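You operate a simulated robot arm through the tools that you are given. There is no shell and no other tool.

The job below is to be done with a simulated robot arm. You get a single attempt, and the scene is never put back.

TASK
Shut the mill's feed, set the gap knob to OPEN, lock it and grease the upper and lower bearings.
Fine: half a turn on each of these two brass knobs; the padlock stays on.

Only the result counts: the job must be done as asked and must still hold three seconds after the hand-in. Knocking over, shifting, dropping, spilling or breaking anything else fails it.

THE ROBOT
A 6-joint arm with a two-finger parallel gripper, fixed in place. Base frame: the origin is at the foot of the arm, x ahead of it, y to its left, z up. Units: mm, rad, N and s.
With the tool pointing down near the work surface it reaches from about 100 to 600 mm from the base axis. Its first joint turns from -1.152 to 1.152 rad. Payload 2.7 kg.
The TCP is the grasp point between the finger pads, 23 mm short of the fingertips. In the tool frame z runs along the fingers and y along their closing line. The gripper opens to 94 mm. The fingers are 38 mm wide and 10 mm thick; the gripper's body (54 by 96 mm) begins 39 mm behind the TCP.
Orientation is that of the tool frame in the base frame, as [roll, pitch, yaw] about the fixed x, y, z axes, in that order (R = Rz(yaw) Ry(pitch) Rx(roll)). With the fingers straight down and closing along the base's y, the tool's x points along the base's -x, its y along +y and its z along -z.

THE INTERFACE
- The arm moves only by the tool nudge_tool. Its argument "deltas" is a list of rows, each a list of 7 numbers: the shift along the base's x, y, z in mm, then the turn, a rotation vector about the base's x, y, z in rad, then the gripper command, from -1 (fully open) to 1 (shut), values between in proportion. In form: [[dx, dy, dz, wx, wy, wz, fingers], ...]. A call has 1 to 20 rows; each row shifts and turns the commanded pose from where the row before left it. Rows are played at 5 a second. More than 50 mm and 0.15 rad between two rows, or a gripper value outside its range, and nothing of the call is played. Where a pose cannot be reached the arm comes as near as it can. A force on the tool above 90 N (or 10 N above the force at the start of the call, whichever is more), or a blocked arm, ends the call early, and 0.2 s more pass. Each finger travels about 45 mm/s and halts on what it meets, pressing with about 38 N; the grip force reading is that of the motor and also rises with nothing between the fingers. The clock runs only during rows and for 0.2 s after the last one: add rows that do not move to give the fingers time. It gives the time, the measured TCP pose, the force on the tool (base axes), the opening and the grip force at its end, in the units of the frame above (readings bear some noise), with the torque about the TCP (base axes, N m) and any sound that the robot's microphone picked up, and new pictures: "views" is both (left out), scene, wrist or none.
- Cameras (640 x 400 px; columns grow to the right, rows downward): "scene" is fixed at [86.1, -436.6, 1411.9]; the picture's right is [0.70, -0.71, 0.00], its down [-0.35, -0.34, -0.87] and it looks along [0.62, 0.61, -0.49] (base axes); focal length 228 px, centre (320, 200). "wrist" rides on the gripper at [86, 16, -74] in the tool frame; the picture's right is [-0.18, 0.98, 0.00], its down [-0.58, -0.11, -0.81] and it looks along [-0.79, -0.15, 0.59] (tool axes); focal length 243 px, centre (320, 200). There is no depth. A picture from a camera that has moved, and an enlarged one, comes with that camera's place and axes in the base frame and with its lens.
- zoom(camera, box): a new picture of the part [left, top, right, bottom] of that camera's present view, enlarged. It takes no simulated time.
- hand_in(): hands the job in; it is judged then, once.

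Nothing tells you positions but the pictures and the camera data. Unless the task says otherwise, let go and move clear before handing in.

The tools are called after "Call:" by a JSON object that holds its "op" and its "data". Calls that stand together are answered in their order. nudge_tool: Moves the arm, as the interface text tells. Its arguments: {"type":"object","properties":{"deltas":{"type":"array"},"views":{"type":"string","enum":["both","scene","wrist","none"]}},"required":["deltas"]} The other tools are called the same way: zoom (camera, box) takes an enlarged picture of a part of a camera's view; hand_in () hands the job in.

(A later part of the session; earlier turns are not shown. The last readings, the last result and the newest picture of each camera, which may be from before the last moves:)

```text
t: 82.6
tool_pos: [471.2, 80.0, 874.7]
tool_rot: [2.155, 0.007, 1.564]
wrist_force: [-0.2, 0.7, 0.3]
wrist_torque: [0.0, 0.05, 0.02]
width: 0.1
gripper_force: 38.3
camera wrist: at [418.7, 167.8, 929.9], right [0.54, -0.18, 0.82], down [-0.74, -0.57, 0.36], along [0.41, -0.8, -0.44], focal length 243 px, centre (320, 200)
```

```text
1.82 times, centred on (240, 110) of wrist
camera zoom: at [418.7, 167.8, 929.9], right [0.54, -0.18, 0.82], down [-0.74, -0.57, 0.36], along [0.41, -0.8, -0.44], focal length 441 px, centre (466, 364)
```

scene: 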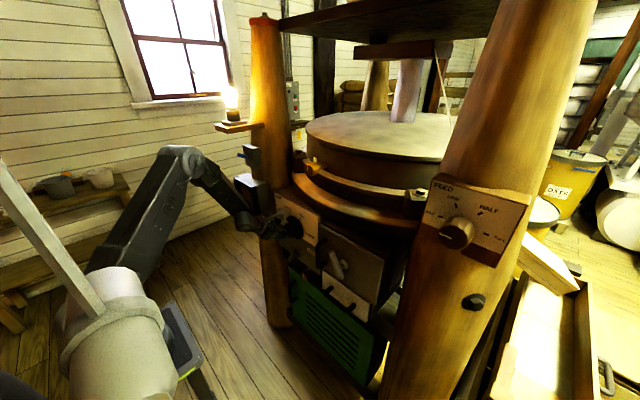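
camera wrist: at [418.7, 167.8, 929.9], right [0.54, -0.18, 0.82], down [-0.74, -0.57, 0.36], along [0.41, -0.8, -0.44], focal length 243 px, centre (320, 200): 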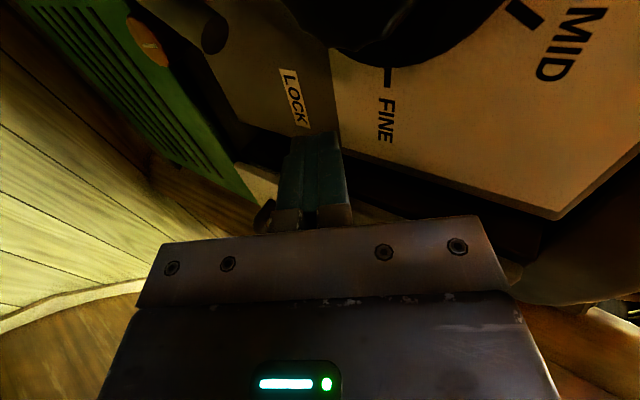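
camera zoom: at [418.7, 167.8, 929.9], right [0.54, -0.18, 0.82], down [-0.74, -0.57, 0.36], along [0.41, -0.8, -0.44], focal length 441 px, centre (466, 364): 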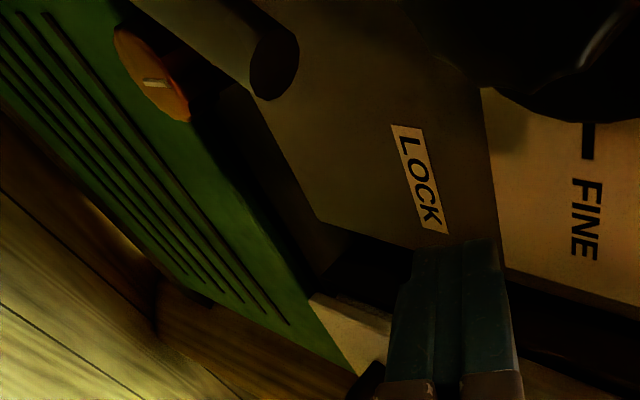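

I descend beside the lever on its right, move in, and push left gently.

Call:
{"op": "nudge_tool", "data": {"deltas": [[0, -2, -31, 0, 0, 0, 1], [0, -2, -31, 0, 0, 0, 1], [0, -1, -32, 0, 0, 0, 1], [15, 0, 0, 0, 0, 0, 1], [15, 0, 0, 0, 0, 0, 1], [0, 6, 0, 0, 0, 0, 1], [0, 5, 0, 0, 0, 0, 1], [0, 3, 0, 0, 0, 0, 1], [0, 0, 0, 0, 0, 0, 1]], "views": "wrist"}}

Call:
{"op": "zoom", "data": {"camera": "wrist", "box": [180, 0, 500, 220]}}

Call:
{"op": "zoom", "data": {"camera": "scene", "box": [270, 220, 330, 270]}}

```text
t: 84.6
tool_pos: [501.2, 89.4, 781.0]
tool_rot: [2.153, 0.006, 1.566]
wrist_force: [0.4, -0.3, -1.1]
wrist_torque: [0.02, -0.01, -0.02]
width: 0.0
gripper_force: 38.3
camera wrist: at [448.7, 176.5, 835.4], right [0.54, -0.18, 0.82], down [-0.74, -0.57, 0.36], along [0.41, -0.8, -0.44], focal length 243 px, centre (320, 200)
```

wrist: 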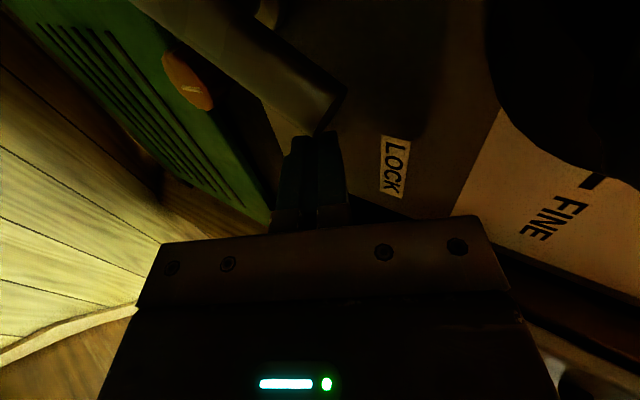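

```text
1.82 times, centred on (340, 110) of wrist
camera zoom: at [448.7, 176.5, 835.4], right [0.54, -0.18, 0.82], down [-0.74, -0.57, 0.36], along [0.41, -0.8, -0.44], focal length 441 px, centre (284, 364)
```

zoom: 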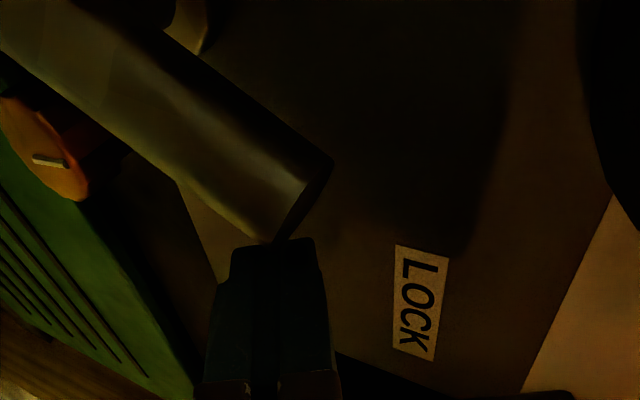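

```text
8.00 times, centred on (300, 245) of scene
camera zoom: at [86.1, -436.6, 1411.9], right [0.7, -0.71, 0.0], down [-0.35, -0.34, -0.87], along [0.62, 0.61, -0.49], focal length 1824 px, centre (480, -160)
```

zoom: 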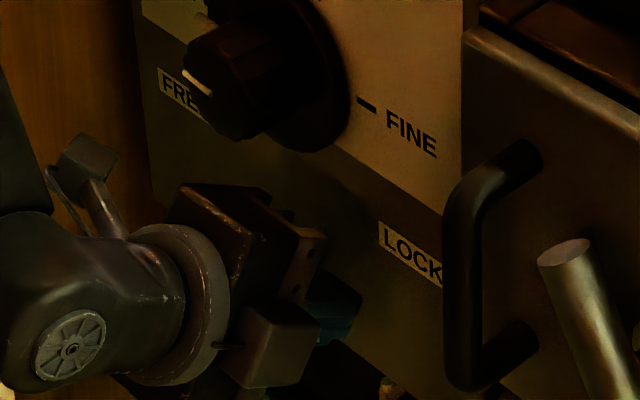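

It isn't touching yet. I keep pushing left in small steps.

Call:
{"op": "nudge_tool", "data": {"deltas": [[0, 3, 0, 0, 0, 0, 1], [0, 3, 0, 0, 0, 0, 1], [0, 3, 0, 0, 0, 0, 1], [0, 0, 0, 0, 0, 0, 1]], "views": "wrist"}}

Call:
{"op": "zoom", "data": {"camera": "wrist", "box": [180, 0, 500, 220]}}

```text
t: 85.6
tool_pos: [502.1, 99.4, 781.0]
tool_rot: [2.154, 0.007, 1.565]
wrist_force: [0.8, -4.0, 2.3]
wrist_torque: [0.1, -0.02, 0.01]
width: 0.0
gripper_force: 37.5
camera wrist: at [448.7, 185.6, 835.6], right [0.54, -0.18, 0.82], down [-0.74, -0.58, 0.36], along [0.41, -0.8, -0.44], focal length 243 px, centre (320, 200)
```

wrist: 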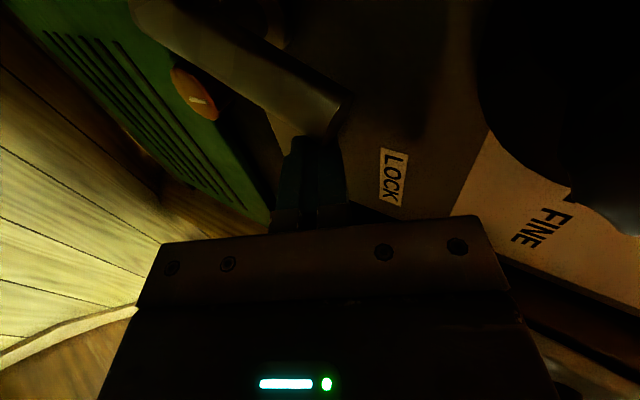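

```text
1.82 times, centred on (340, 110) of wrist
camera zoom: at [448.7, 185.6, 835.6], right [0.54, -0.18, 0.82], down [-0.74, -0.58, 0.36], along [0.41, -0.8, -0.44], focal length 441 px, centre (284, 364)
```

zoom: 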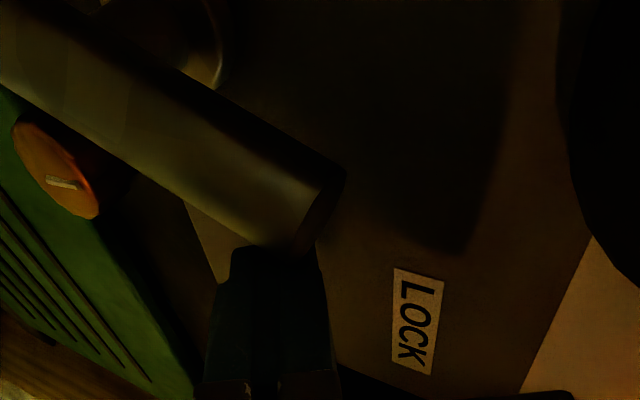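

The lever moves left easily with about 4 N, so its right-hand position was a stop. I follow it to find the other end of its travel.

Call:
{"op": "nudge_tool", "data": {"deltas": [[0, 4, 0, 0, 0, 0, 1], [0, 4, 0, 0, 0, 0, 1], [0, 4, 0, 0, 0, 0, 1], [0, 4, 0, 0, 0, 0, 1], [0, 4, 0, 0, 0, 0, 1], [0, 0, 0, 0, 0, 0, 1]], "views": "wrist"}}

Call:
{"op": "zoom", "data": {"camera": "wrist", "box": [180, 0, 500, 220]}}

Call:
{"op": "zoom", "data": {"camera": "scene", "box": [260, 220, 340, 280]}}

```text
t: 87.0
tool_pos: [500.4, 118.8, 781.2]
tool_rot: [2.154, 0.005, 1.565]
wrist_force: [-0.5, 0.3, -0.6]
wrist_torque: [-0.02, 0.0, 0.01]
width: 0.1
gripper_force: 37.8
camera wrist: at [448.5, 206.0, 835.8], right [0.54, -0.18, 0.82], down [-0.74, -0.58, 0.36], along [0.41, -0.8, -0.44], focal length 243 px, centre (320, 200)
```

wrist: 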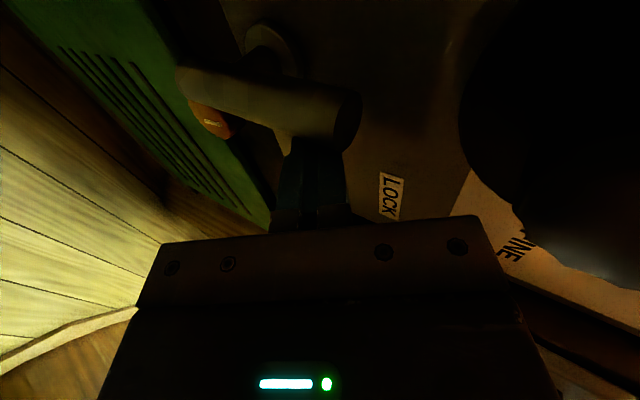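

```text
1.82 times, centred on (340, 110) of wrist
camera zoom: at [448.5, 206.0, 835.8], right [0.54, -0.18, 0.82], down [-0.74, -0.58, 0.36], along [0.41, -0.8, -0.44], focal length 441 px, centre (284, 364)
```

zoom: 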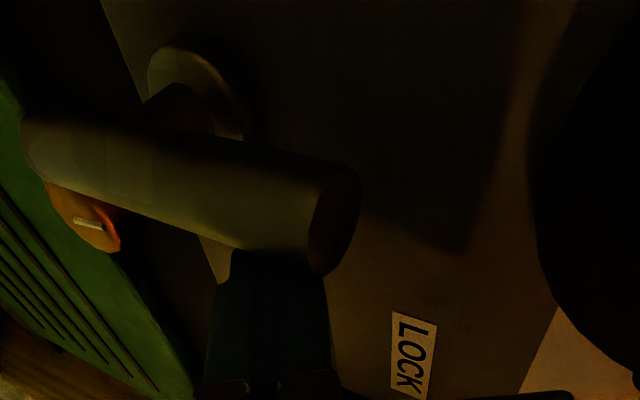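

```text
6.67 times, centred on (300, 250) of scene
camera zoom: at [86.1, -436.6, 1411.9], right [0.7, -0.71, 0.0], down [-0.35, -0.34, -0.87], along [0.62, 0.61, -0.49], focal length 1520 px, centre (453, -133)
```

zoom: 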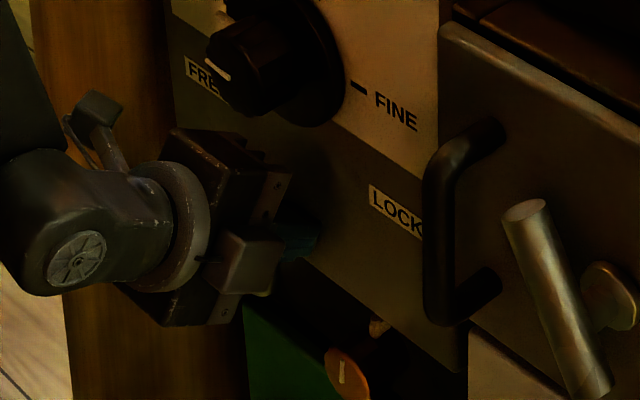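

The lever is about vertical now. I keep following it left.

Call:
{"op": "nudge_tool", "data": {"deltas": [[0, 4, 0, 0, 0, 0, 1], [0, 4, 0, 0, 0, 0, 1], [0, 4, 0, 0, 0, 0, 1], [0, 4, 0, 0, 0, 0, 1], [0, 4, 0, 0, 0, 0, 1], [0, 4, 0, 0, 0, 0, 1], [0, 4, 0, 0, 0, 0, 1], [0, 0, 0, 0, 0, 0, 1]], "views": "wrist"}}

Call:
{"op": "zoom", "data": {"camera": "wrist", "box": [180, 0, 500, 220]}}

```text
t: 88.8
tool_pos: [501.2, 139.2, 781.7]
tool_rot: [2.154, 0.007, 1.549]
wrist_force: [-11.1, -50.4, 21.2]
wrist_torque: [-0.59, -0.07, -0.46]
width: 0.0
gripper_force: 38.3
camera wrist: at [450.2, 227.4, 835.7], right [0.54, -0.19, 0.82], down [-0.75, -0.56, 0.36], along [0.39, -0.81, -0.44], focal length 243 px, centre (320, 200)
```

wrist: 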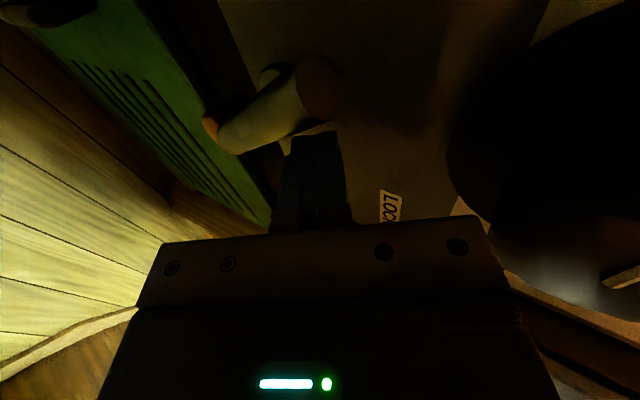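

```text
1.82 times, centred on (340, 110) of wrist
camera zoom: at [450.2, 227.4, 835.7], right [0.54, -0.19, 0.82], down [-0.75, -0.56, 0.36], along [0.39, -0.81, -0.44], focal length 441 px, centre (284, 364)
```

zoom: 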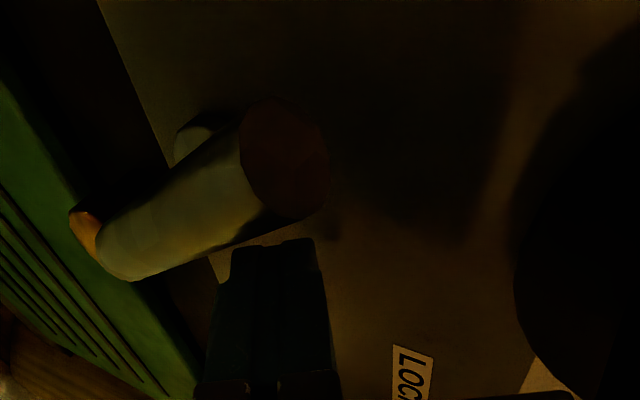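

The lever stops again leaning left at about 118°, so it has two end positions: right (62°, under LOCK) and left (118°, under FREE). The gap knob turned freely with the lever on the right, so I test whether the knob is held with the lever on the left. I back out and go to the knob.

Call:
{"op": "nudge_tool", "data": {"deltas": [[0, -10, 0, 0, 0, 0, 1], [0, -8, 0, 0, 0, 0, 1], [-18, 0, 0, 0, 0, 0, 1], [-18, 0, 10, 0, 0, 0, 1], [0, 5, 28, 0, -0.11, 0, 1], [0, 5, 28, 0, -0.11, 0, 1], [0, 5, 28, 0, -0.11, 0, 0], [0, 5, 0, 0, 0, 0, -1], [0, 0, 0, 0, 0, 0, -1], [0, 0, 0, 0, 0, 0, -1]]}}

Call:
{"op": "zoom", "data": {"camera": "scene", "box": [260, 190, 360, 280]}}

Call:
{"op": "zoom", "data": {"camera": "wrist", "box": [150, 0, 470, 220]}}

```text
t: 91.0
tool_pos: [464.6, 148.7, 875.7]
tool_rot: [1.823, 0.005, 1.564]
wrist_force: [0.6, -0.3, 0.2]
wrist_torque: [0.04, -0.01, 0.0]
width: 85.6
gripper_force: 0.0
camera wrist: at [397.6, 235.7, 909.9], right [0.24, -0.18, 0.95], down [-0.81, -0.57, 0.1], along [0.53, -0.8, -0.29], focal length 243 px, centre (320, 200)
```

scene: 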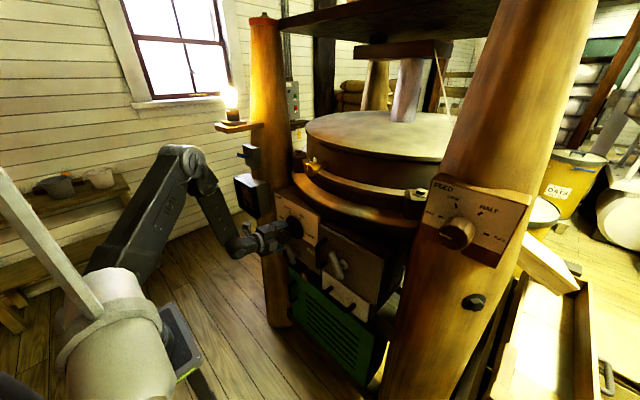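
wrist: 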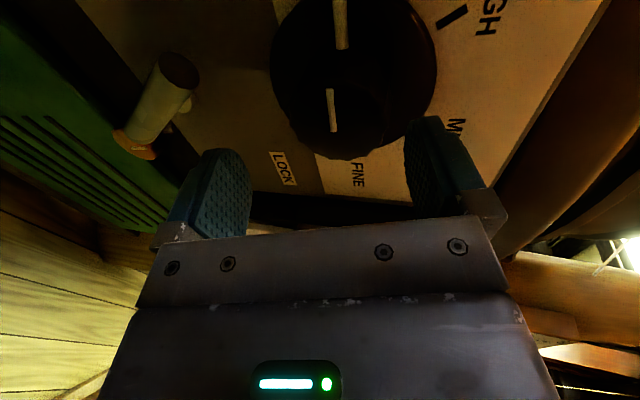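

```text
4.44 times, centred on (310, 235) of scene
camera zoom: at [86.1, -436.6, 1411.9], right [0.7, -0.71, 0.0], down [-0.35, -0.34, -0.87], along [0.62, 0.61, -0.49], focal length 1013 px, centre (364, 44)
```

zoom: 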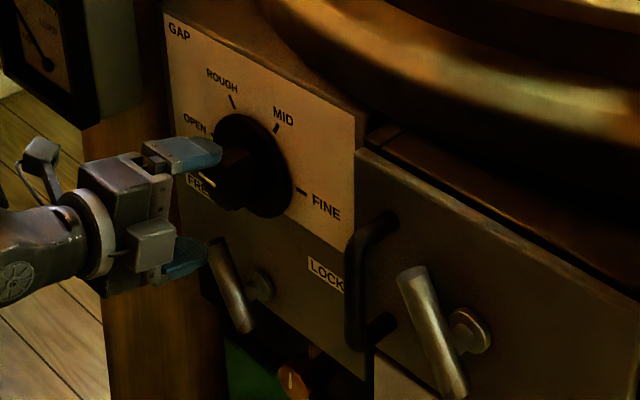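

```text
1.82 times, centred on (310, 110) of wrist
camera zoom: at [397.6, 235.7, 909.9], right [0.24, -0.18, 0.95], down [-0.81, -0.57, 0.1], along [0.53, -0.8, -0.29], focal length 441 px, centre (338, 364)
```

zoom: 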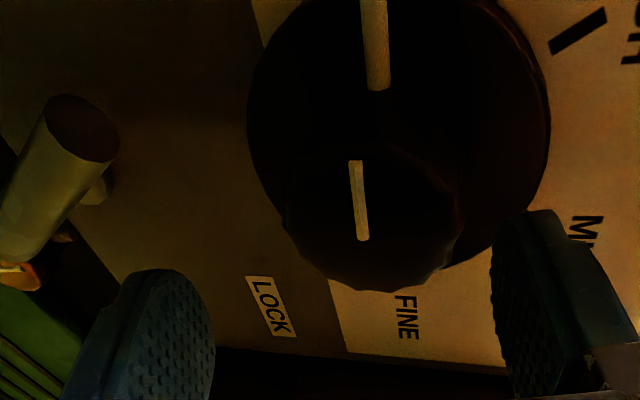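

The lever stays on the left. I slide the jaws over the gap knob above and below, grip it, and try a very small turn.

Call:
{"op": "nudge_tool", "data": {"deltas": [[12, 1, 0, 0, 0, 0, -1], [12, 1, 0, 0, 0, 0, -1], [11, 1, -0.5, 0, 0, 0, -1], [0, 0, 0, 0, -0.12, 0, -1], [0, 0, 0, 0, -0.12, 0, -1], [0, 0, 0, 0, 0, 0, -1]], "views": "wrist"}}

Call:
{"op": "zoom", "data": {"camera": "scene", "box": [260, 190, 360, 280]}}

```text
t: 92.4
tool_pos: [499.5, 151.8, 875.2]
tool_rot: [1.583, 0.004, 1.563]
wrist_force: [-1.1, 0.4, -0.2]
wrist_torque: [-0.02, 0.01, 0.03]
width: 94.1
gripper_force: 0.1
camera wrist: at [426.4, 238.5, 892.2], right [0.01, -0.18, 0.98], down [-0.81, -0.58, -0.1], along [0.58, -0.8, -0.15], focal length 243 px, centre (320, 200)
```

wrist: 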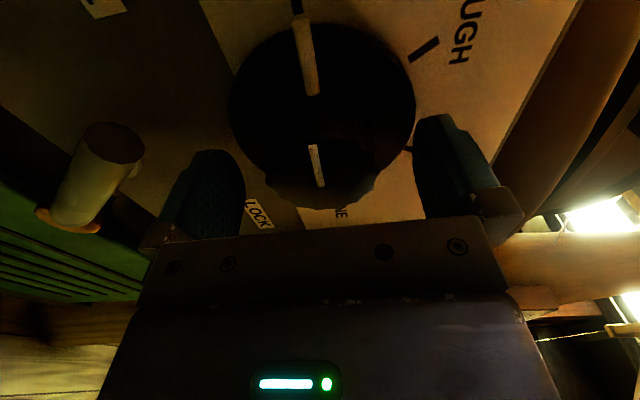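

```text
4.44 times, centred on (310, 235) of scene
camera zoom: at [86.1, -436.6, 1411.9], right [0.7, -0.71, 0.0], down [-0.35, -0.34, -0.87], along [0.62, 0.61, -0.49], focal length 1013 px, centre (364, 44)
```

zoom: 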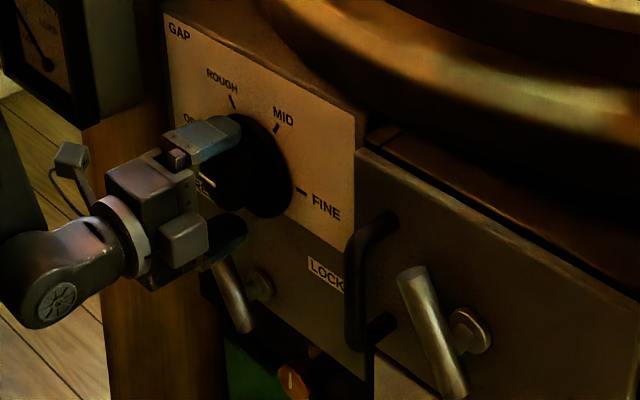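

I grip and try 0.1 rad clockwise, watching the torque and whether the pointer moves.

Call:
{"op": "nudge_tool", "data": {"deltas": [[0, 0, 0, 0, 0, 0, 1], [0, 0, 0, 0, 0, 0, 1], [0, 0, 0, 0, 0, 0, 1], [0, 0, 0, 0, 0, 0, 1], [0, 0, 0, 0.05, 0, 0, 1], [0, 0, 0, 0.05, 0, 0, 1], [0, 0, 0, 0, 0, 0, 1]], "views": "wrist"}}

Call:
{"op": "zoom", "data": {"camera": "wrist", "box": [180, 0, 500, 220]}}

```text
t: 94.0
tool_pos: [499.8, 151.9, 876.5]
tool_rot: [1.583, -0.097, 1.562]
wrist_force: [-4.2, -3.7, 7.8]
wrist_torque: [0.0, -1.34, 0.12]
width: 53.8
gripper_force: 44.6
camera wrist: at [426.5, 236.3, 901.4], right [0.01, -0.28, 0.96], down [-0.81, -0.56, -0.16], along [0.58, -0.78, -0.23], focal length 243 px, centre (320, 200)
```

wrist: 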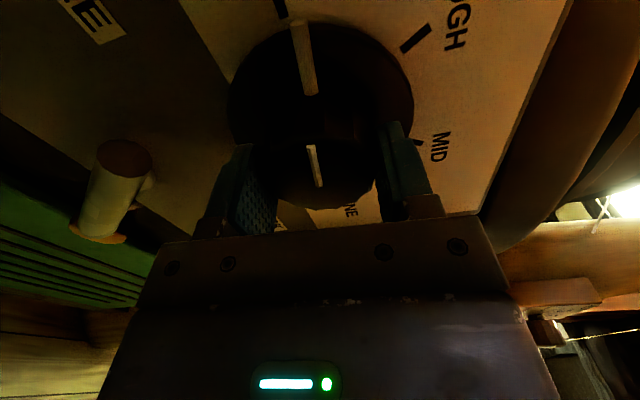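

```text
1.82 times, centred on (340, 110) of wrist
camera zoom: at [426.5, 236.3, 901.4], right [0.01, -0.28, 0.96], down [-0.81, -0.56, -0.16], along [0.58, -0.78, -0.23], focal length 441 px, centre (284, 364)
```

zoom: 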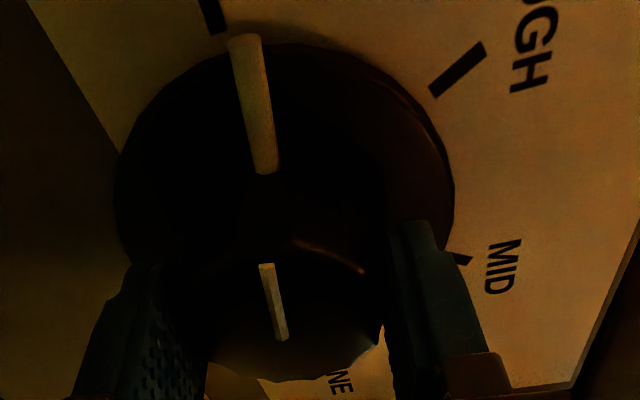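

The knob still turns with the lever on the left, so the lever doesn't physically hold it and the labels must decide. I turn the knob back to OPEN and look closely at the lever and labels.

Call:
{"op": "nudge_tool", "data": {"deltas": [[0, 0, 0, -0.05, 0, 0, 1], [0, 0, 0, -0.055, 0, 0, 1], [0, 0, 0, 0, 0, 0, 1]], "views": "wrist"}}

Call:
{"op": "zoom", "data": {"camera": "wrist", "box": [180, 0, 500, 220]}}

Call:
{"op": "zoom", "data": {"camera": "scene", "box": [295, 230, 345, 270]}}

Call:
{"op": "zoom", "data": {"camera": "wrist", "box": [20, 60, 240, 260]}}

```text
t: 94.8
tool_pos: [500.5, 152.1, 876.0]
tool_rot: [1.581, 0.01, 1.56]
wrist_force: [-10.3, -3.4, 14.4]
wrist_torque: [0.02, -0.57, 0.0]
width: 53.9
gripper_force: 45.2
camera wrist: at [426.6, 238.5, 892.4], right [0.01, -0.18, 0.98], down [-0.81, -0.58, -0.1], along [0.58, -0.8, -0.15], focal length 243 px, centre (320, 200)
```

wrist: 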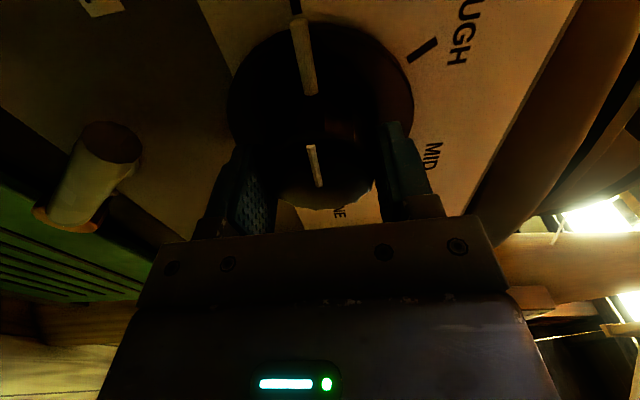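

```text
1.82 times, centred on (340, 110) of wrist
camera zoom: at [426.6, 238.5, 892.4], right [0.01, -0.18, 0.98], down [-0.81, -0.58, -0.1], along [0.58, -0.8, -0.15], focal length 441 px, centre (284, 364)
```

zoom: 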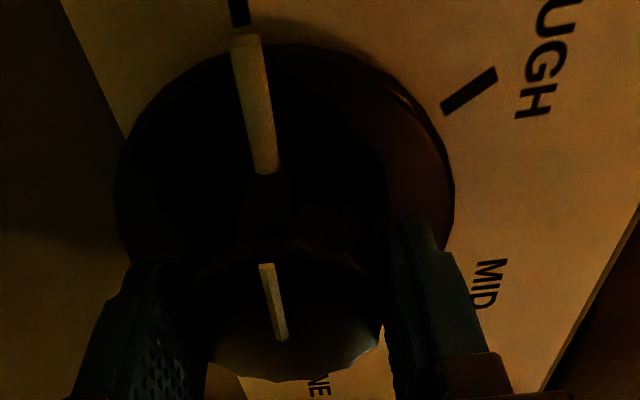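

```text
10.00 times, centred on (320, 250) of scene
camera zoom: at [85.6, -436.8, 1411.9], right [0.7, -0.71, 0.0], down [-0.35, -0.34, -0.87], along [0.62, 0.61, -0.49], focal length 2280 px, centre (320, -300)
```

zoom: 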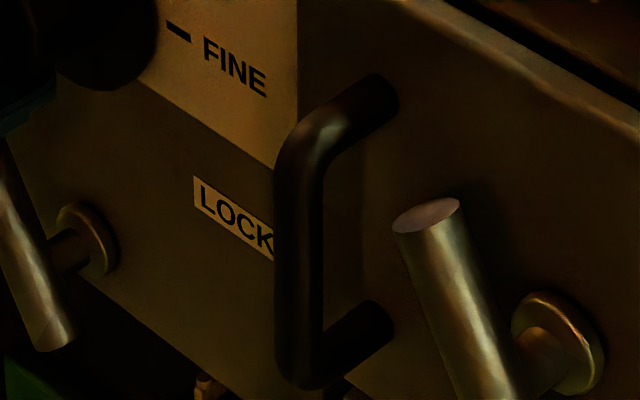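

```text
2.00 times, centred on (130, 160) of wrist
camera zoom: at [426.6, 238.5, 892.4], right [0.01, -0.18, 0.98], down [-0.81, -0.58, -0.1], along [0.58, -0.8, -0.15], focal length 485 px, centre (700, 280)
```

zoom: 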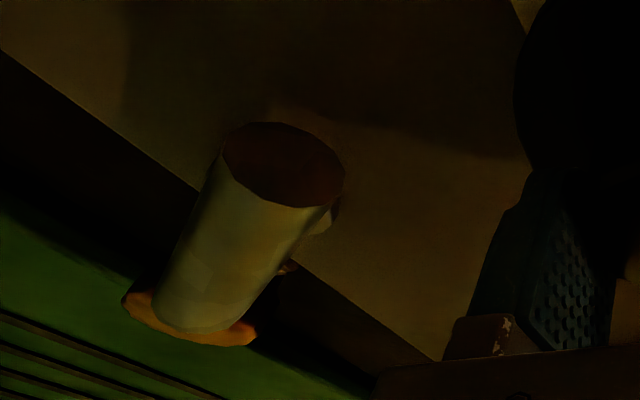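

The lever might not be fully at its left end. I zoom in to measure its angle.

Call:
{"op": "zoom", "data": {"camera": "scene", "box": [290, 235, 350, 285]}}

Call:
{"op": "nudge_tool", "data": {"deltas": [[0, 0, 0, -0.04, 0, 0, 1], [0, 0, 0, 0, 0, 0, 1], [0, 0, 0, 0, 0, 0, -1], [0, 0, 0, 0, 0, 0, -1], [0, 0, 0, 0, 0, 0, -1], [0, 0, 0, 0, 0, 0, -1], [0, 0, 0, 0, 0.12, 0, -1], [-8, 0, 0, 0, 0.13, 0, -1], [-18, 0, 0, 0, 0, 0, -1], [-12, 0, 0, 0, 0, 0, -1], [0, 0, 0, 0, 0, 0, -1]], "views": "both"}}

Call:
{"op": "zoom", "data": {"camera": "scene", "box": [290, 235, 350, 285]}}

Call:
{"op": "zoom", "data": {"camera": "wrist", "box": [40, 0, 360, 220]}}

```text
8.00 times, centred on (320, 260) of scene
camera zoom: at [85.6, -436.8, 1411.9], right [0.7, -0.71, 0.0], down [-0.35, -0.34, -0.87], along [0.62, 0.61, -0.49], focal length 1824 px, centre (320, -280)
```

zoom: 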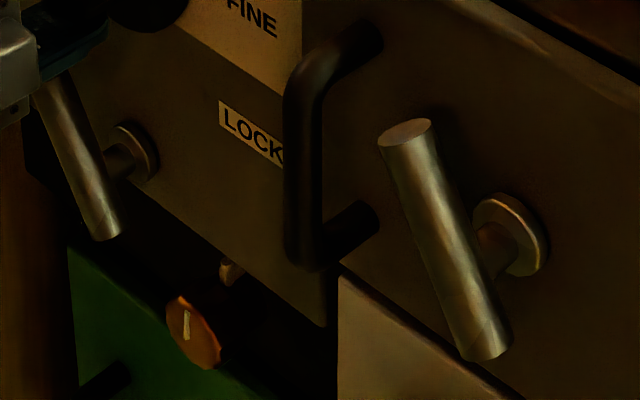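

```text
t: 97.2
tool_pos: [461.9, 150.8, 875.7]
tool_rot: [1.835, 0.049, 1.573]
wrist_force: [-0.1, -0.1, -0.5]
wrist_torque: [0.01, 0.01, -0.01]
width: 93.9
gripper_force: 0.1
camera wrist: at [394.0, 238.8, 906.5], right [0.26, -0.14, 0.96], down [-0.8, -0.58, 0.13], along [0.54, -0.8, -0.26], focal length 243 px, centre (320, 200)
```

scene: 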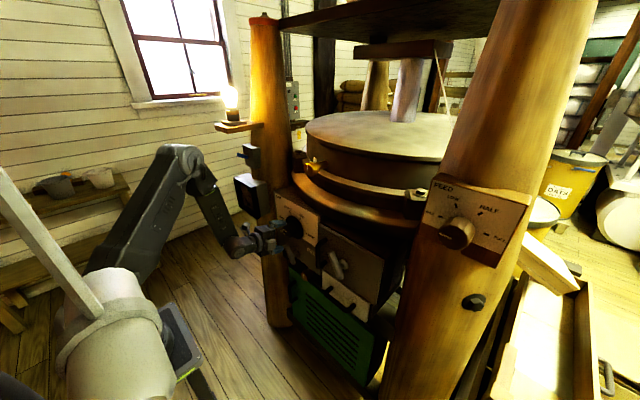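
wrist: 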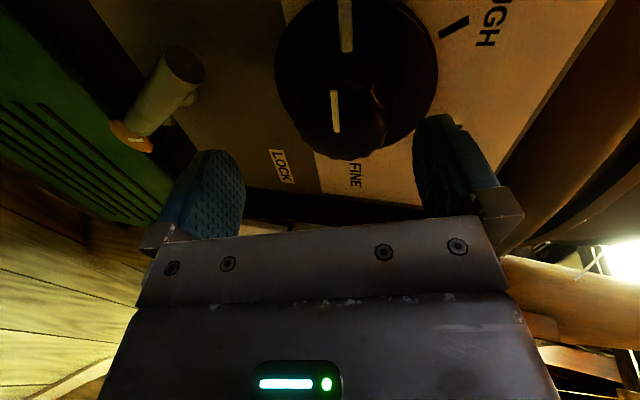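

```text
8.00 times, centred on (320, 260) of scene
camera zoom: at [86.1, -436.6, 1411.9], right [0.7, -0.71, 0.0], down [-0.35, -0.34, -0.87], along [0.62, 0.61, -0.49], focal length 1824 px, centre (320, -280)
```

zoom: 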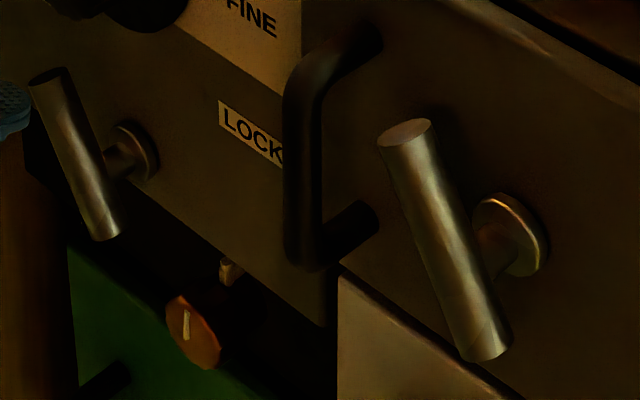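

```text
1.82 times, centred on (200, 110) of wrist
camera zoom: at [394.0, 238.8, 906.5], right [0.26, -0.14, 0.96], down [-0.8, -0.58, 0.13], along [0.54, -0.8, -0.26], focal length 441 px, centre (538, 364)
```

zoom: 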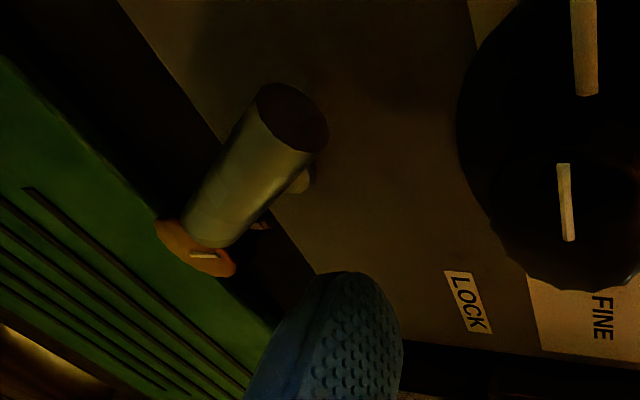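

The lever is at its left end at about 116°, under FREE. I now push it back to the right, under LOCK, and then test whether the knob is held there.

Call:
{"op": "nudge_tool", "data": {"deltas": [[0, 14, 0, 0, 0, 0, 1], [0, 14, 0, 0, 0, 0, 1], [0, 14, 0, 0, 0, 0, 1], [0, 14, 0, 0, 0.12, 0, 1], [0, 14, 0, 0, 0.12, 0, 1], [5, 0, -33, 0, 0, 0, 1], [5, 0, -33, 0, 0, 0, 1], [0, 0, -34, 0, 0, 0, 1], [0, 0, 0, 0, 0, 0, 1]], "views": "wrist"}}

Call:
{"op": "zoom", "data": {"camera": "scene", "box": [250, 210, 350, 280]}}

```text
t: 99.2
tool_pos: [472.2, 221.0, 774.6]
tool_rot: [2.073, 0.044, 1.586]
wrist_force: [0.6, 0.5, 0.1]
wrist_torque: [0.01, 0.0, 0.01]
width: 0.0
gripper_force: 38.3
camera wrist: at [413.7, 309.7, 821.3], right [0.48, -0.14, 0.87], down [-0.75, -0.58, 0.32], along [0.46, -0.8, -0.38], focal length 243 px, centre (320, 200)
```

wrist: 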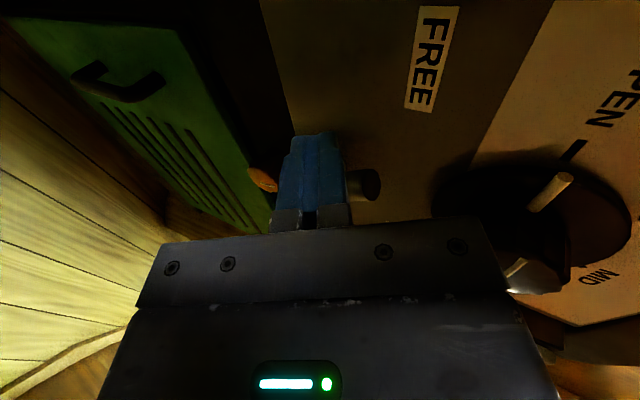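

```text
5.71 times, centred on (300, 245) of scene
camera zoom: at [86.1, -436.6, 1411.9], right [0.7, -0.71, 0.0], down [-0.35, -0.34, -0.87], along [0.62, 0.61, -0.49], focal length 1303 px, centre (434, -57)
```

zoom: 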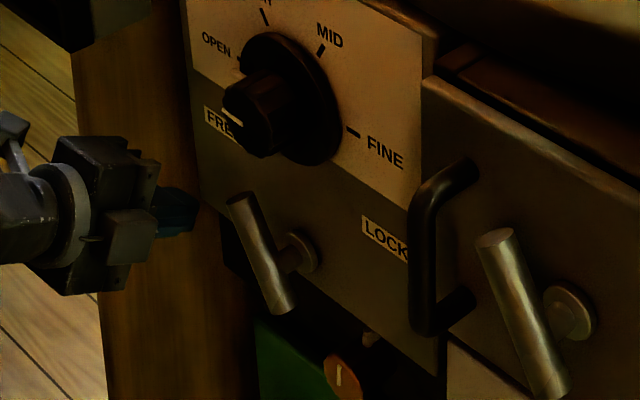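

In the scene view the lever's upper end points at FREE, so toward LOCK is indeed to the right. I move in and sweep it right until it stops.

Call:
{"op": "nudge_tool", "data": {"deltas": [[14, 0, 0, 0, 0, 0, 1], [14, 0, 0, 0, 0, 0, 1], [0, -5, 0, 0, 0, 0, 1], [0, -5, 0, 0, 0, 0, 1], [0, -5, 0, 0, 0, 0, 1], [0, -5, 0, 0, 0, 0, 1], [0, -5, 0, 0, 0, 0, 1], [0, -5, 0, 0, 0, 0, 1], [0, -5, 0, 0, 0, 0, 1], [0, -5, 0, 0, 0, 0, 1], [0, -5, 0, 0, 0, 0, 1], [0, -5, 0, 0, 0, 0, 1], [0, -5, 0, 0, 0, 0, 1], [0, 0, 0, 0, 0, 0, 1]], "views": "wrist"}}

Call:
{"op": "zoom", "data": {"camera": "scene", "box": [250, 210, 350, 280]}}

```text
t: 102.2
tool_pos: [500.6, 168.9, 774.6]
tool_rot: [2.075, 0.045, 1.592]
wrist_force: [-3.8, 21.2, -1.9]
wrist_torque: [0.37, 0.09, 0.23]
width: 0.2
gripper_force: 38.1
camera wrist: at [441.0, 256.5, 821.9], right [0.48, -0.13, 0.87], down [-0.75, -0.58, 0.32], along [0.46, -0.8, -0.38], focal length 243 px, centre (320, 200)
```

wrist: 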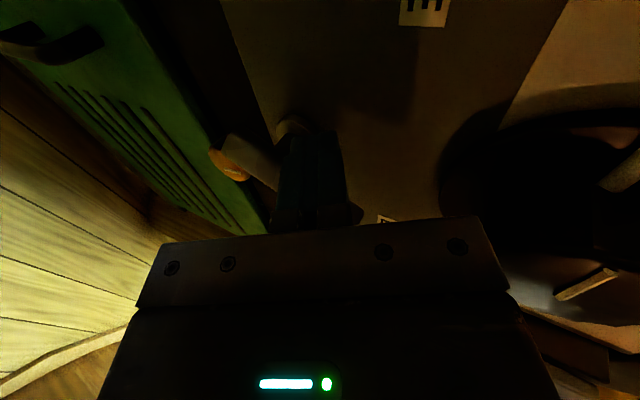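

```text
5.71 times, centred on (300, 245) of scene
camera zoom: at [86.1, -436.1, 1412.1], right [0.7, -0.71, 0.0], down [-0.35, -0.34, -0.87], along [0.62, 0.61, -0.49], focal length 1303 px, centre (434, -57)
```

zoom: 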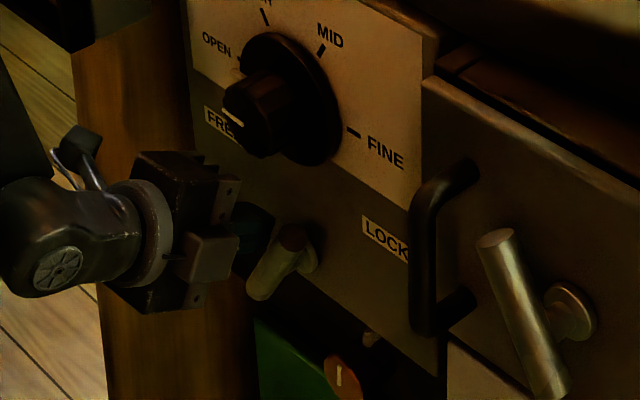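

The lever is back at the right-hand stop under LOCK. I back out and test the knob again with a small turn.

Call:
{"op": "nudge_tool", "data": {"deltas": [[0, 8, 0, 0, 0, 0, 1], [0, 8, 0, 0, 0, 0, 1], [-18, 0, 5, 0, 0, 0, 1], [-18, 0, 10, 0, 0, 0, 1], [0, -7, 29, 0, -0.12, 0, 1], [0, -7, 29, 0, -0.12, 0, 1], [0, -8, 28, 0, 0, 0, 0], [0, -7, 0, 0, 0, 0, -1], [0, 0, 0, 0, 0, 0, -1], [0, 0, 0, 0, 0, 0, -1]], "views": "wrist"}}

Call:
{"op": "zoom", "data": {"camera": "scene", "box": [260, 190, 360, 280]}}

```text
t: 104.4
tool_pos: [464.1, 153.1, 874.8]
tool_rot: [1.835, 0.049, 1.574]
wrist_force: [0.2, 0.4, 0.5]
wrist_torque: [0.0, -0.01, 0.0]
width: 85.9
gripper_force: 0.0
camera wrist: at [396.4, 241.2, 906.7], right [0.26, -0.14, 0.96], down [-0.8, -0.58, 0.13], along [0.54, -0.8, -0.26], focal length 243 px, centre (320, 200)
```

wrist: 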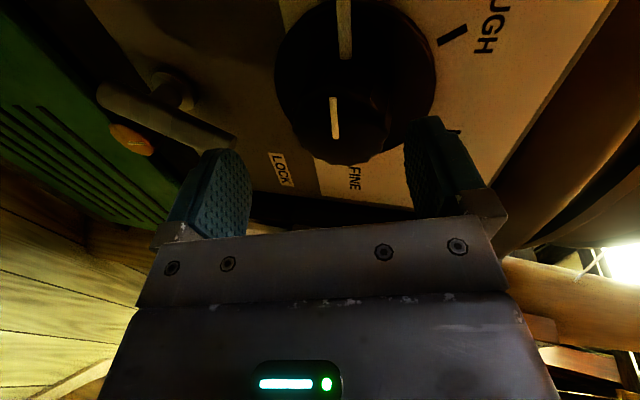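

```text
4.44 times, centred on (310, 235) of scene
camera zoom: at [86.1, -436.6, 1411.9], right [0.7, -0.71, 0.0], down [-0.35, -0.34, -0.87], along [0.62, 0.61, -0.49], focal length 1013 px, centre (364, 44)
```

zoom: 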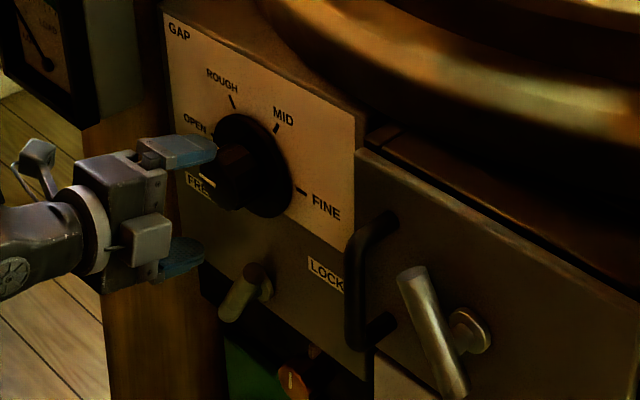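

The lever's long end points toward LOCK. I grip the knob once more and feel for a hold.

Call:
{"op": "nudge_tool", "data": {"deltas": [[12, 0, 0, 0, 0, 0, -1], [12, -0.5, 0, 0, 0, 0, -1], [11, -0.5, 0, 0, 0, 0, -1], [0, 0, 0, 0, -0.12, 0, -1], [0, 0, 0, 0, -0.12, 0, -1], [0, 0, 0, 0, 0, 0, 1], [0, 0, 0, 0, 0, 0, 1], [0, 0, 0, 0, 0, 0, 1], [0, 0, 0, 0, 0, 0, 1], [0, 0, 0, 0.04, 0, 0, 1], [0, 0, 0, 0.04, 0, 0, 1], [0, 0, 0, 0, 0, 0, 1]], "views": "wrist"}}

Call:
{"op": "zoom", "data": {"camera": "wrist", "box": [180, 0, 500, 220]}}

```text
t: 107.0
tool_pos: [497.1, 152.4, 876.2]
tool_rot: [1.591, -0.033, 1.563]
wrist_force: [3.9, -2.6, -3.9]
wrist_torque: [-0.01, -1.51, 0.48]
width: 53.8
gripper_force: 45.1
camera wrist: at [426.0, 238.8, 897.0], right [0.02, -0.22, 0.98], down [-0.81, -0.57, -0.11], along [0.58, -0.79, -0.19], focal length 243 px, centre (320, 200)
```

wrist: 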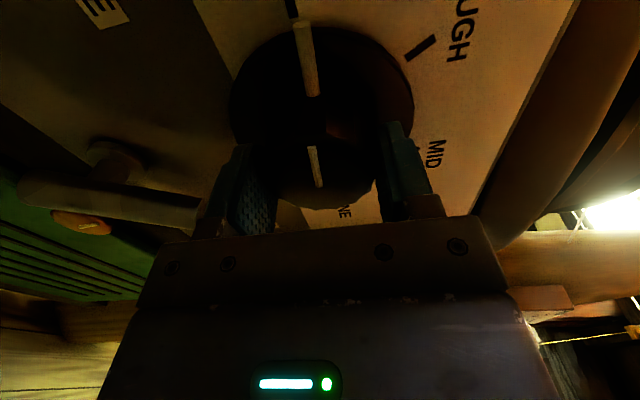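

```text
1.82 times, centred on (340, 110) of wrist
camera zoom: at [426.0, 238.8, 897.0], right [0.02, -0.22, 0.98], down [-0.81, -0.57, -0.11], along [0.58, -0.79, -0.19], focal length 441 px, centre (284, 364)
```

zoom: 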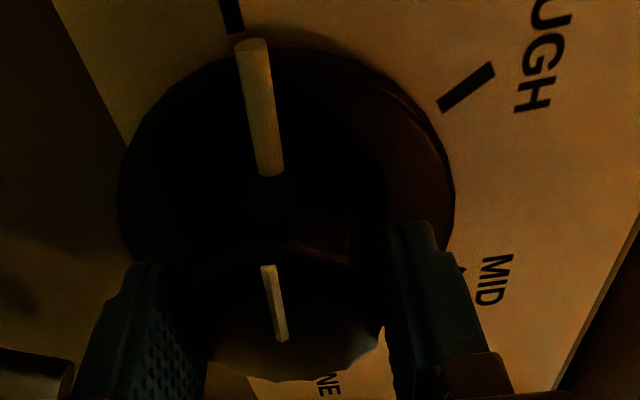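

The knob turns the same either way, so the lever has no mechanical effect and I go by the labels: the lever stays right, at LOCK. I set the pointer back on OPEN and release.

Call:
{"op": "nudge_tool", "data": {"deltas": [[0, 0, 0, -0.05, 0, 0, 1], [0, 0, 0, -0.035, 0, 0, 1], [0, 0, 0, 0, 0, 0, 1]], "views": "wrist"}}

Call:
{"op": "zoom", "data": {"camera": "wrist", "box": [240, 0, 400, 110]}}

```text
t: 107.8
tool_pos: [499.8, 152.6, 876.4]
tool_rot: [1.593, 0.053, 1.562]
wrist_force: [7.0, -3.5, -1.5]
wrist_torque: [0.32, -0.65, 0.06]
width: 53.6
gripper_force: 45.0
camera wrist: at [426.1, 240.3, 889.5], right [0.02, -0.13, 0.99], down [-0.81, -0.58, -0.06], along [0.58, -0.81, -0.12], focal length 243 px, centre (320, 200)
```

wrist: 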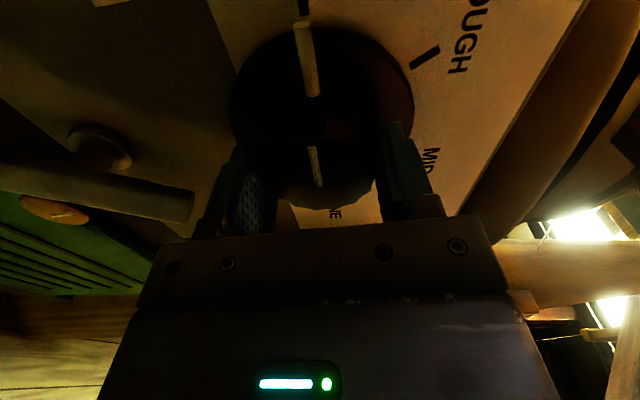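

```text
3.64 times, centred on (320, 55) of wrist
camera zoom: at [426.1, 240.3, 889.5], right [0.02, -0.13, 0.99], down [-0.81, -0.58, -0.06], along [0.58, -0.81, -0.12], focal length 882 px, centre (320, 727)
```

zoom: 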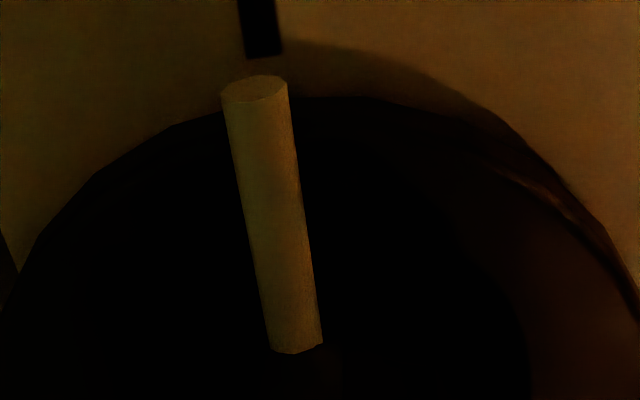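

The torque rose to 0.32 N·m against the turn, so the knob sits at its end stop exactly on OPEN. I release, withdraw and roll the camera underneath in preparation for the lower brass knob.

Call:
{"op": "nudge_tool", "data": {"deltas": [[0, 0, 0, 0.01, 0, 0, -1], [0, 0, 0, 0, 0, 0, -1], [0, 0, 0, 0, 0, 0, -1], [0, 0, 0, 0, 0, 0, -1], [0, 0, 0, 0, 0.12, 0, -1], [-8, 0, 0, 0, 0.13, 0, -1], [-18, 0, 0, 0, 0, 0, -1], [-12, 0, 0, 0, 0, 0, -1], [-5, -5, 0, -0.145, 0, 0.038, -0.3], [0, -5, 0, -0.145, 0, 0.038, -0.3], [0, -5, 0, -0.145, 0, 0.038, -0.3], [0, -5, 0, -0.145, 0, 0.038, -0.3], [0, -5, 0, -0.145, 0, 0.038, -0.3], [0, -5, 0, -0.145, 0, 0.038, -0.3], [0, -5, 0, -0.145, 0, 0.038, -0.3], [0, -5, 0, -0.145, 0, 0.038, -0.3], [0, -5, 0, -0.145, 0, 0.038, -0.3], [0, -5, 0, -0.145, 0, 0.038, -0.3], [0, 0, 0, 0, 0, 0, -0.3]]}}

Call:
{"op": "zoom", "data": {"camera": "scene", "box": [250, 190, 350, 280]}}

```text
t: 111.8
tool_pos: [455.0, 102.2, 876.1]
tool_rot: [3.059, 1.321, 3.038]
wrist_force: [-0.3, -1.0, -1.3]
wrist_torque: [0.02, -0.03, 0.03]
width: 60.9
gripper_force: 0.1
camera wrist: at [362.6, 121.8, 810.9], right [0.07, 0.98, 0.2], down [-0.64, -0.11, 0.76], along [0.76, -0.18, 0.62], focal length 243 px, centre (320, 200)
```

scene: 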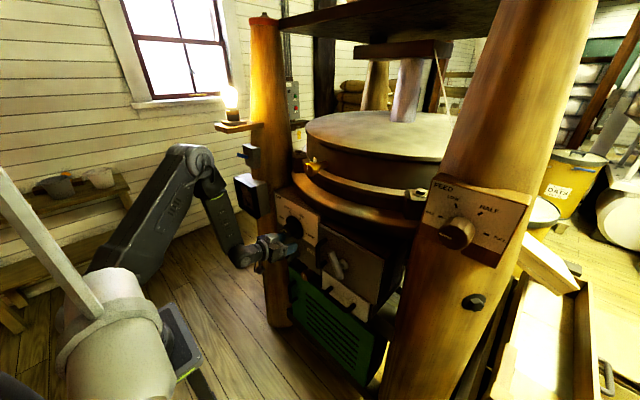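
wrist: 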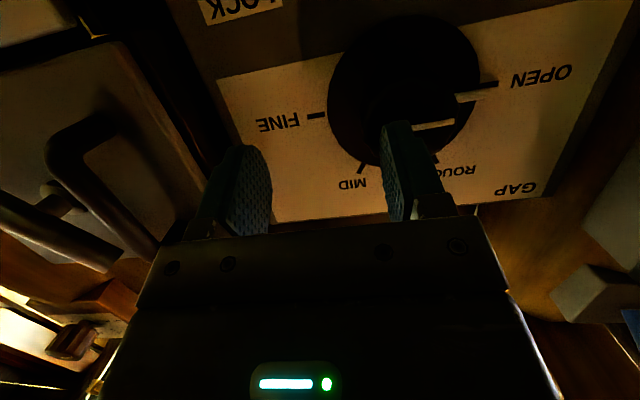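

```text
4.44 times, centred on (300, 235) of scene
camera zoom: at [86.1, -436.6, 1411.9], right [0.7, -0.71, 0.0], down [-0.35, -0.34, -0.87], along [0.62, 0.61, -0.49], focal length 1013 px, centre (409, 44)
```

zoom: 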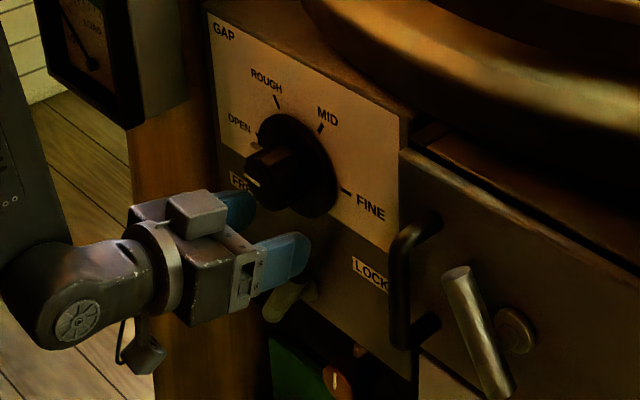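

The view confirms OPEN, and the camera is underneath. I pitch down and descend in front of the lever toward the lower brass knob.

Call:
{"op": "nudge_tool", "data": {"deltas": [[0, 0, 0, 0, 0.12, 0, -0.3], [0, 0, 0, 0, 0.12, 0, -0.3], [0, 0, 0, 0, 0.12, 0, -0.3], [0, 0, 0, 0, 0.12, 0, -0.3], [0, 0, 0, 0, 0.12, 0, -0.3], [0, -1, -31, 0, 0, 0, -0.3], [0, -1, -31, 0, 0, 0, -0.3], [0, -1, -31, 0, 0, 0, -0.3], [0, 0, -31, 0, 0, 0, -0.3], [0, 0, -31, 0, 0, 0, -0.3], [0, 0, -31, 0, 0, 0, -0.3], [0, 0, -31, 0, 0, 0, -0.3], [0, 0, 0, 0, 0, 0, -0.3]]}}

Call:
{"op": "zoom", "data": {"camera": "wrist", "box": [180, 0, 500, 220]}}

```text
t: 114.6
tool_pos: [456.3, 98.4, 660.7]
tool_rot: [3.133, 0.722, 3.106]
wrist_force: [0.2, 0.1, 0.2]
wrist_torque: [-0.03, -0.01, -0.01]
width: 60.9
gripper_force: 0.0
camera wrist: at [343.1, 119.0, 659.2], right [0.17, 0.98, 0.13], down [-0.1, -0.11, 0.99], along [0.98, -0.18, 0.08], focal length 243 px, centre (320, 200)
```

scene: 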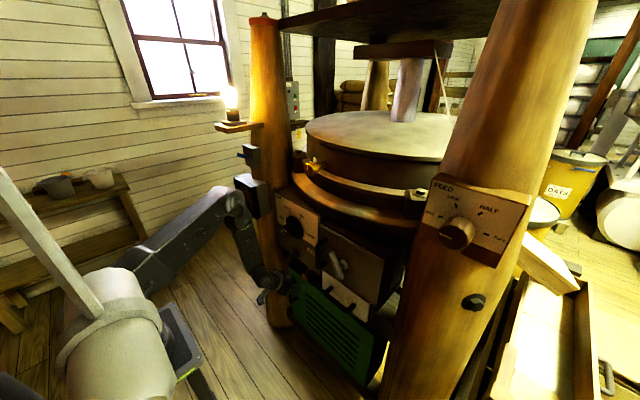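
wrist: 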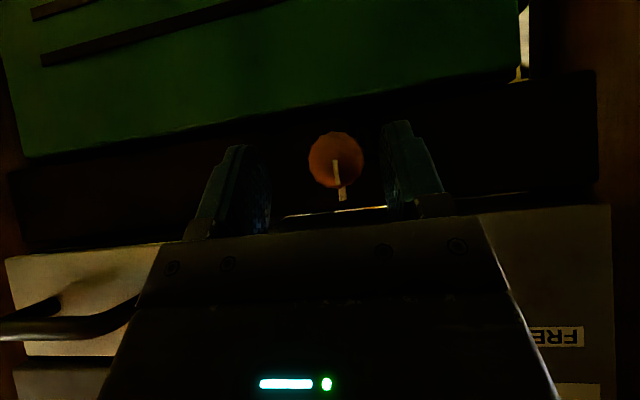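

```text
1.82 times, centred on (340, 110) of wrist
camera zoom: at [343.1, 119.0, 659.2], right [0.17, 0.98, 0.13], down [-0.1, -0.11, 0.99], along [0.98, -0.18, 0.08], focal length 441 px, centre (284, 364)
```

zoom: 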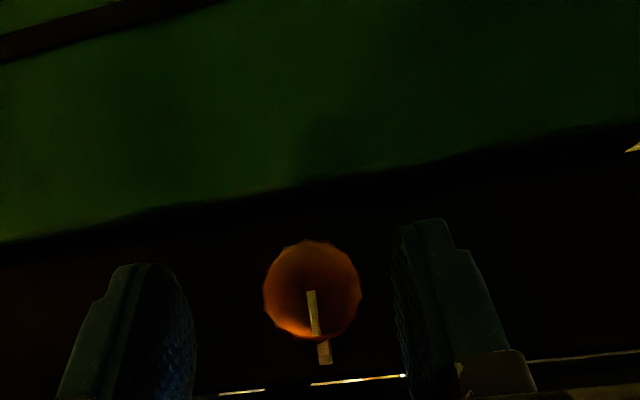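

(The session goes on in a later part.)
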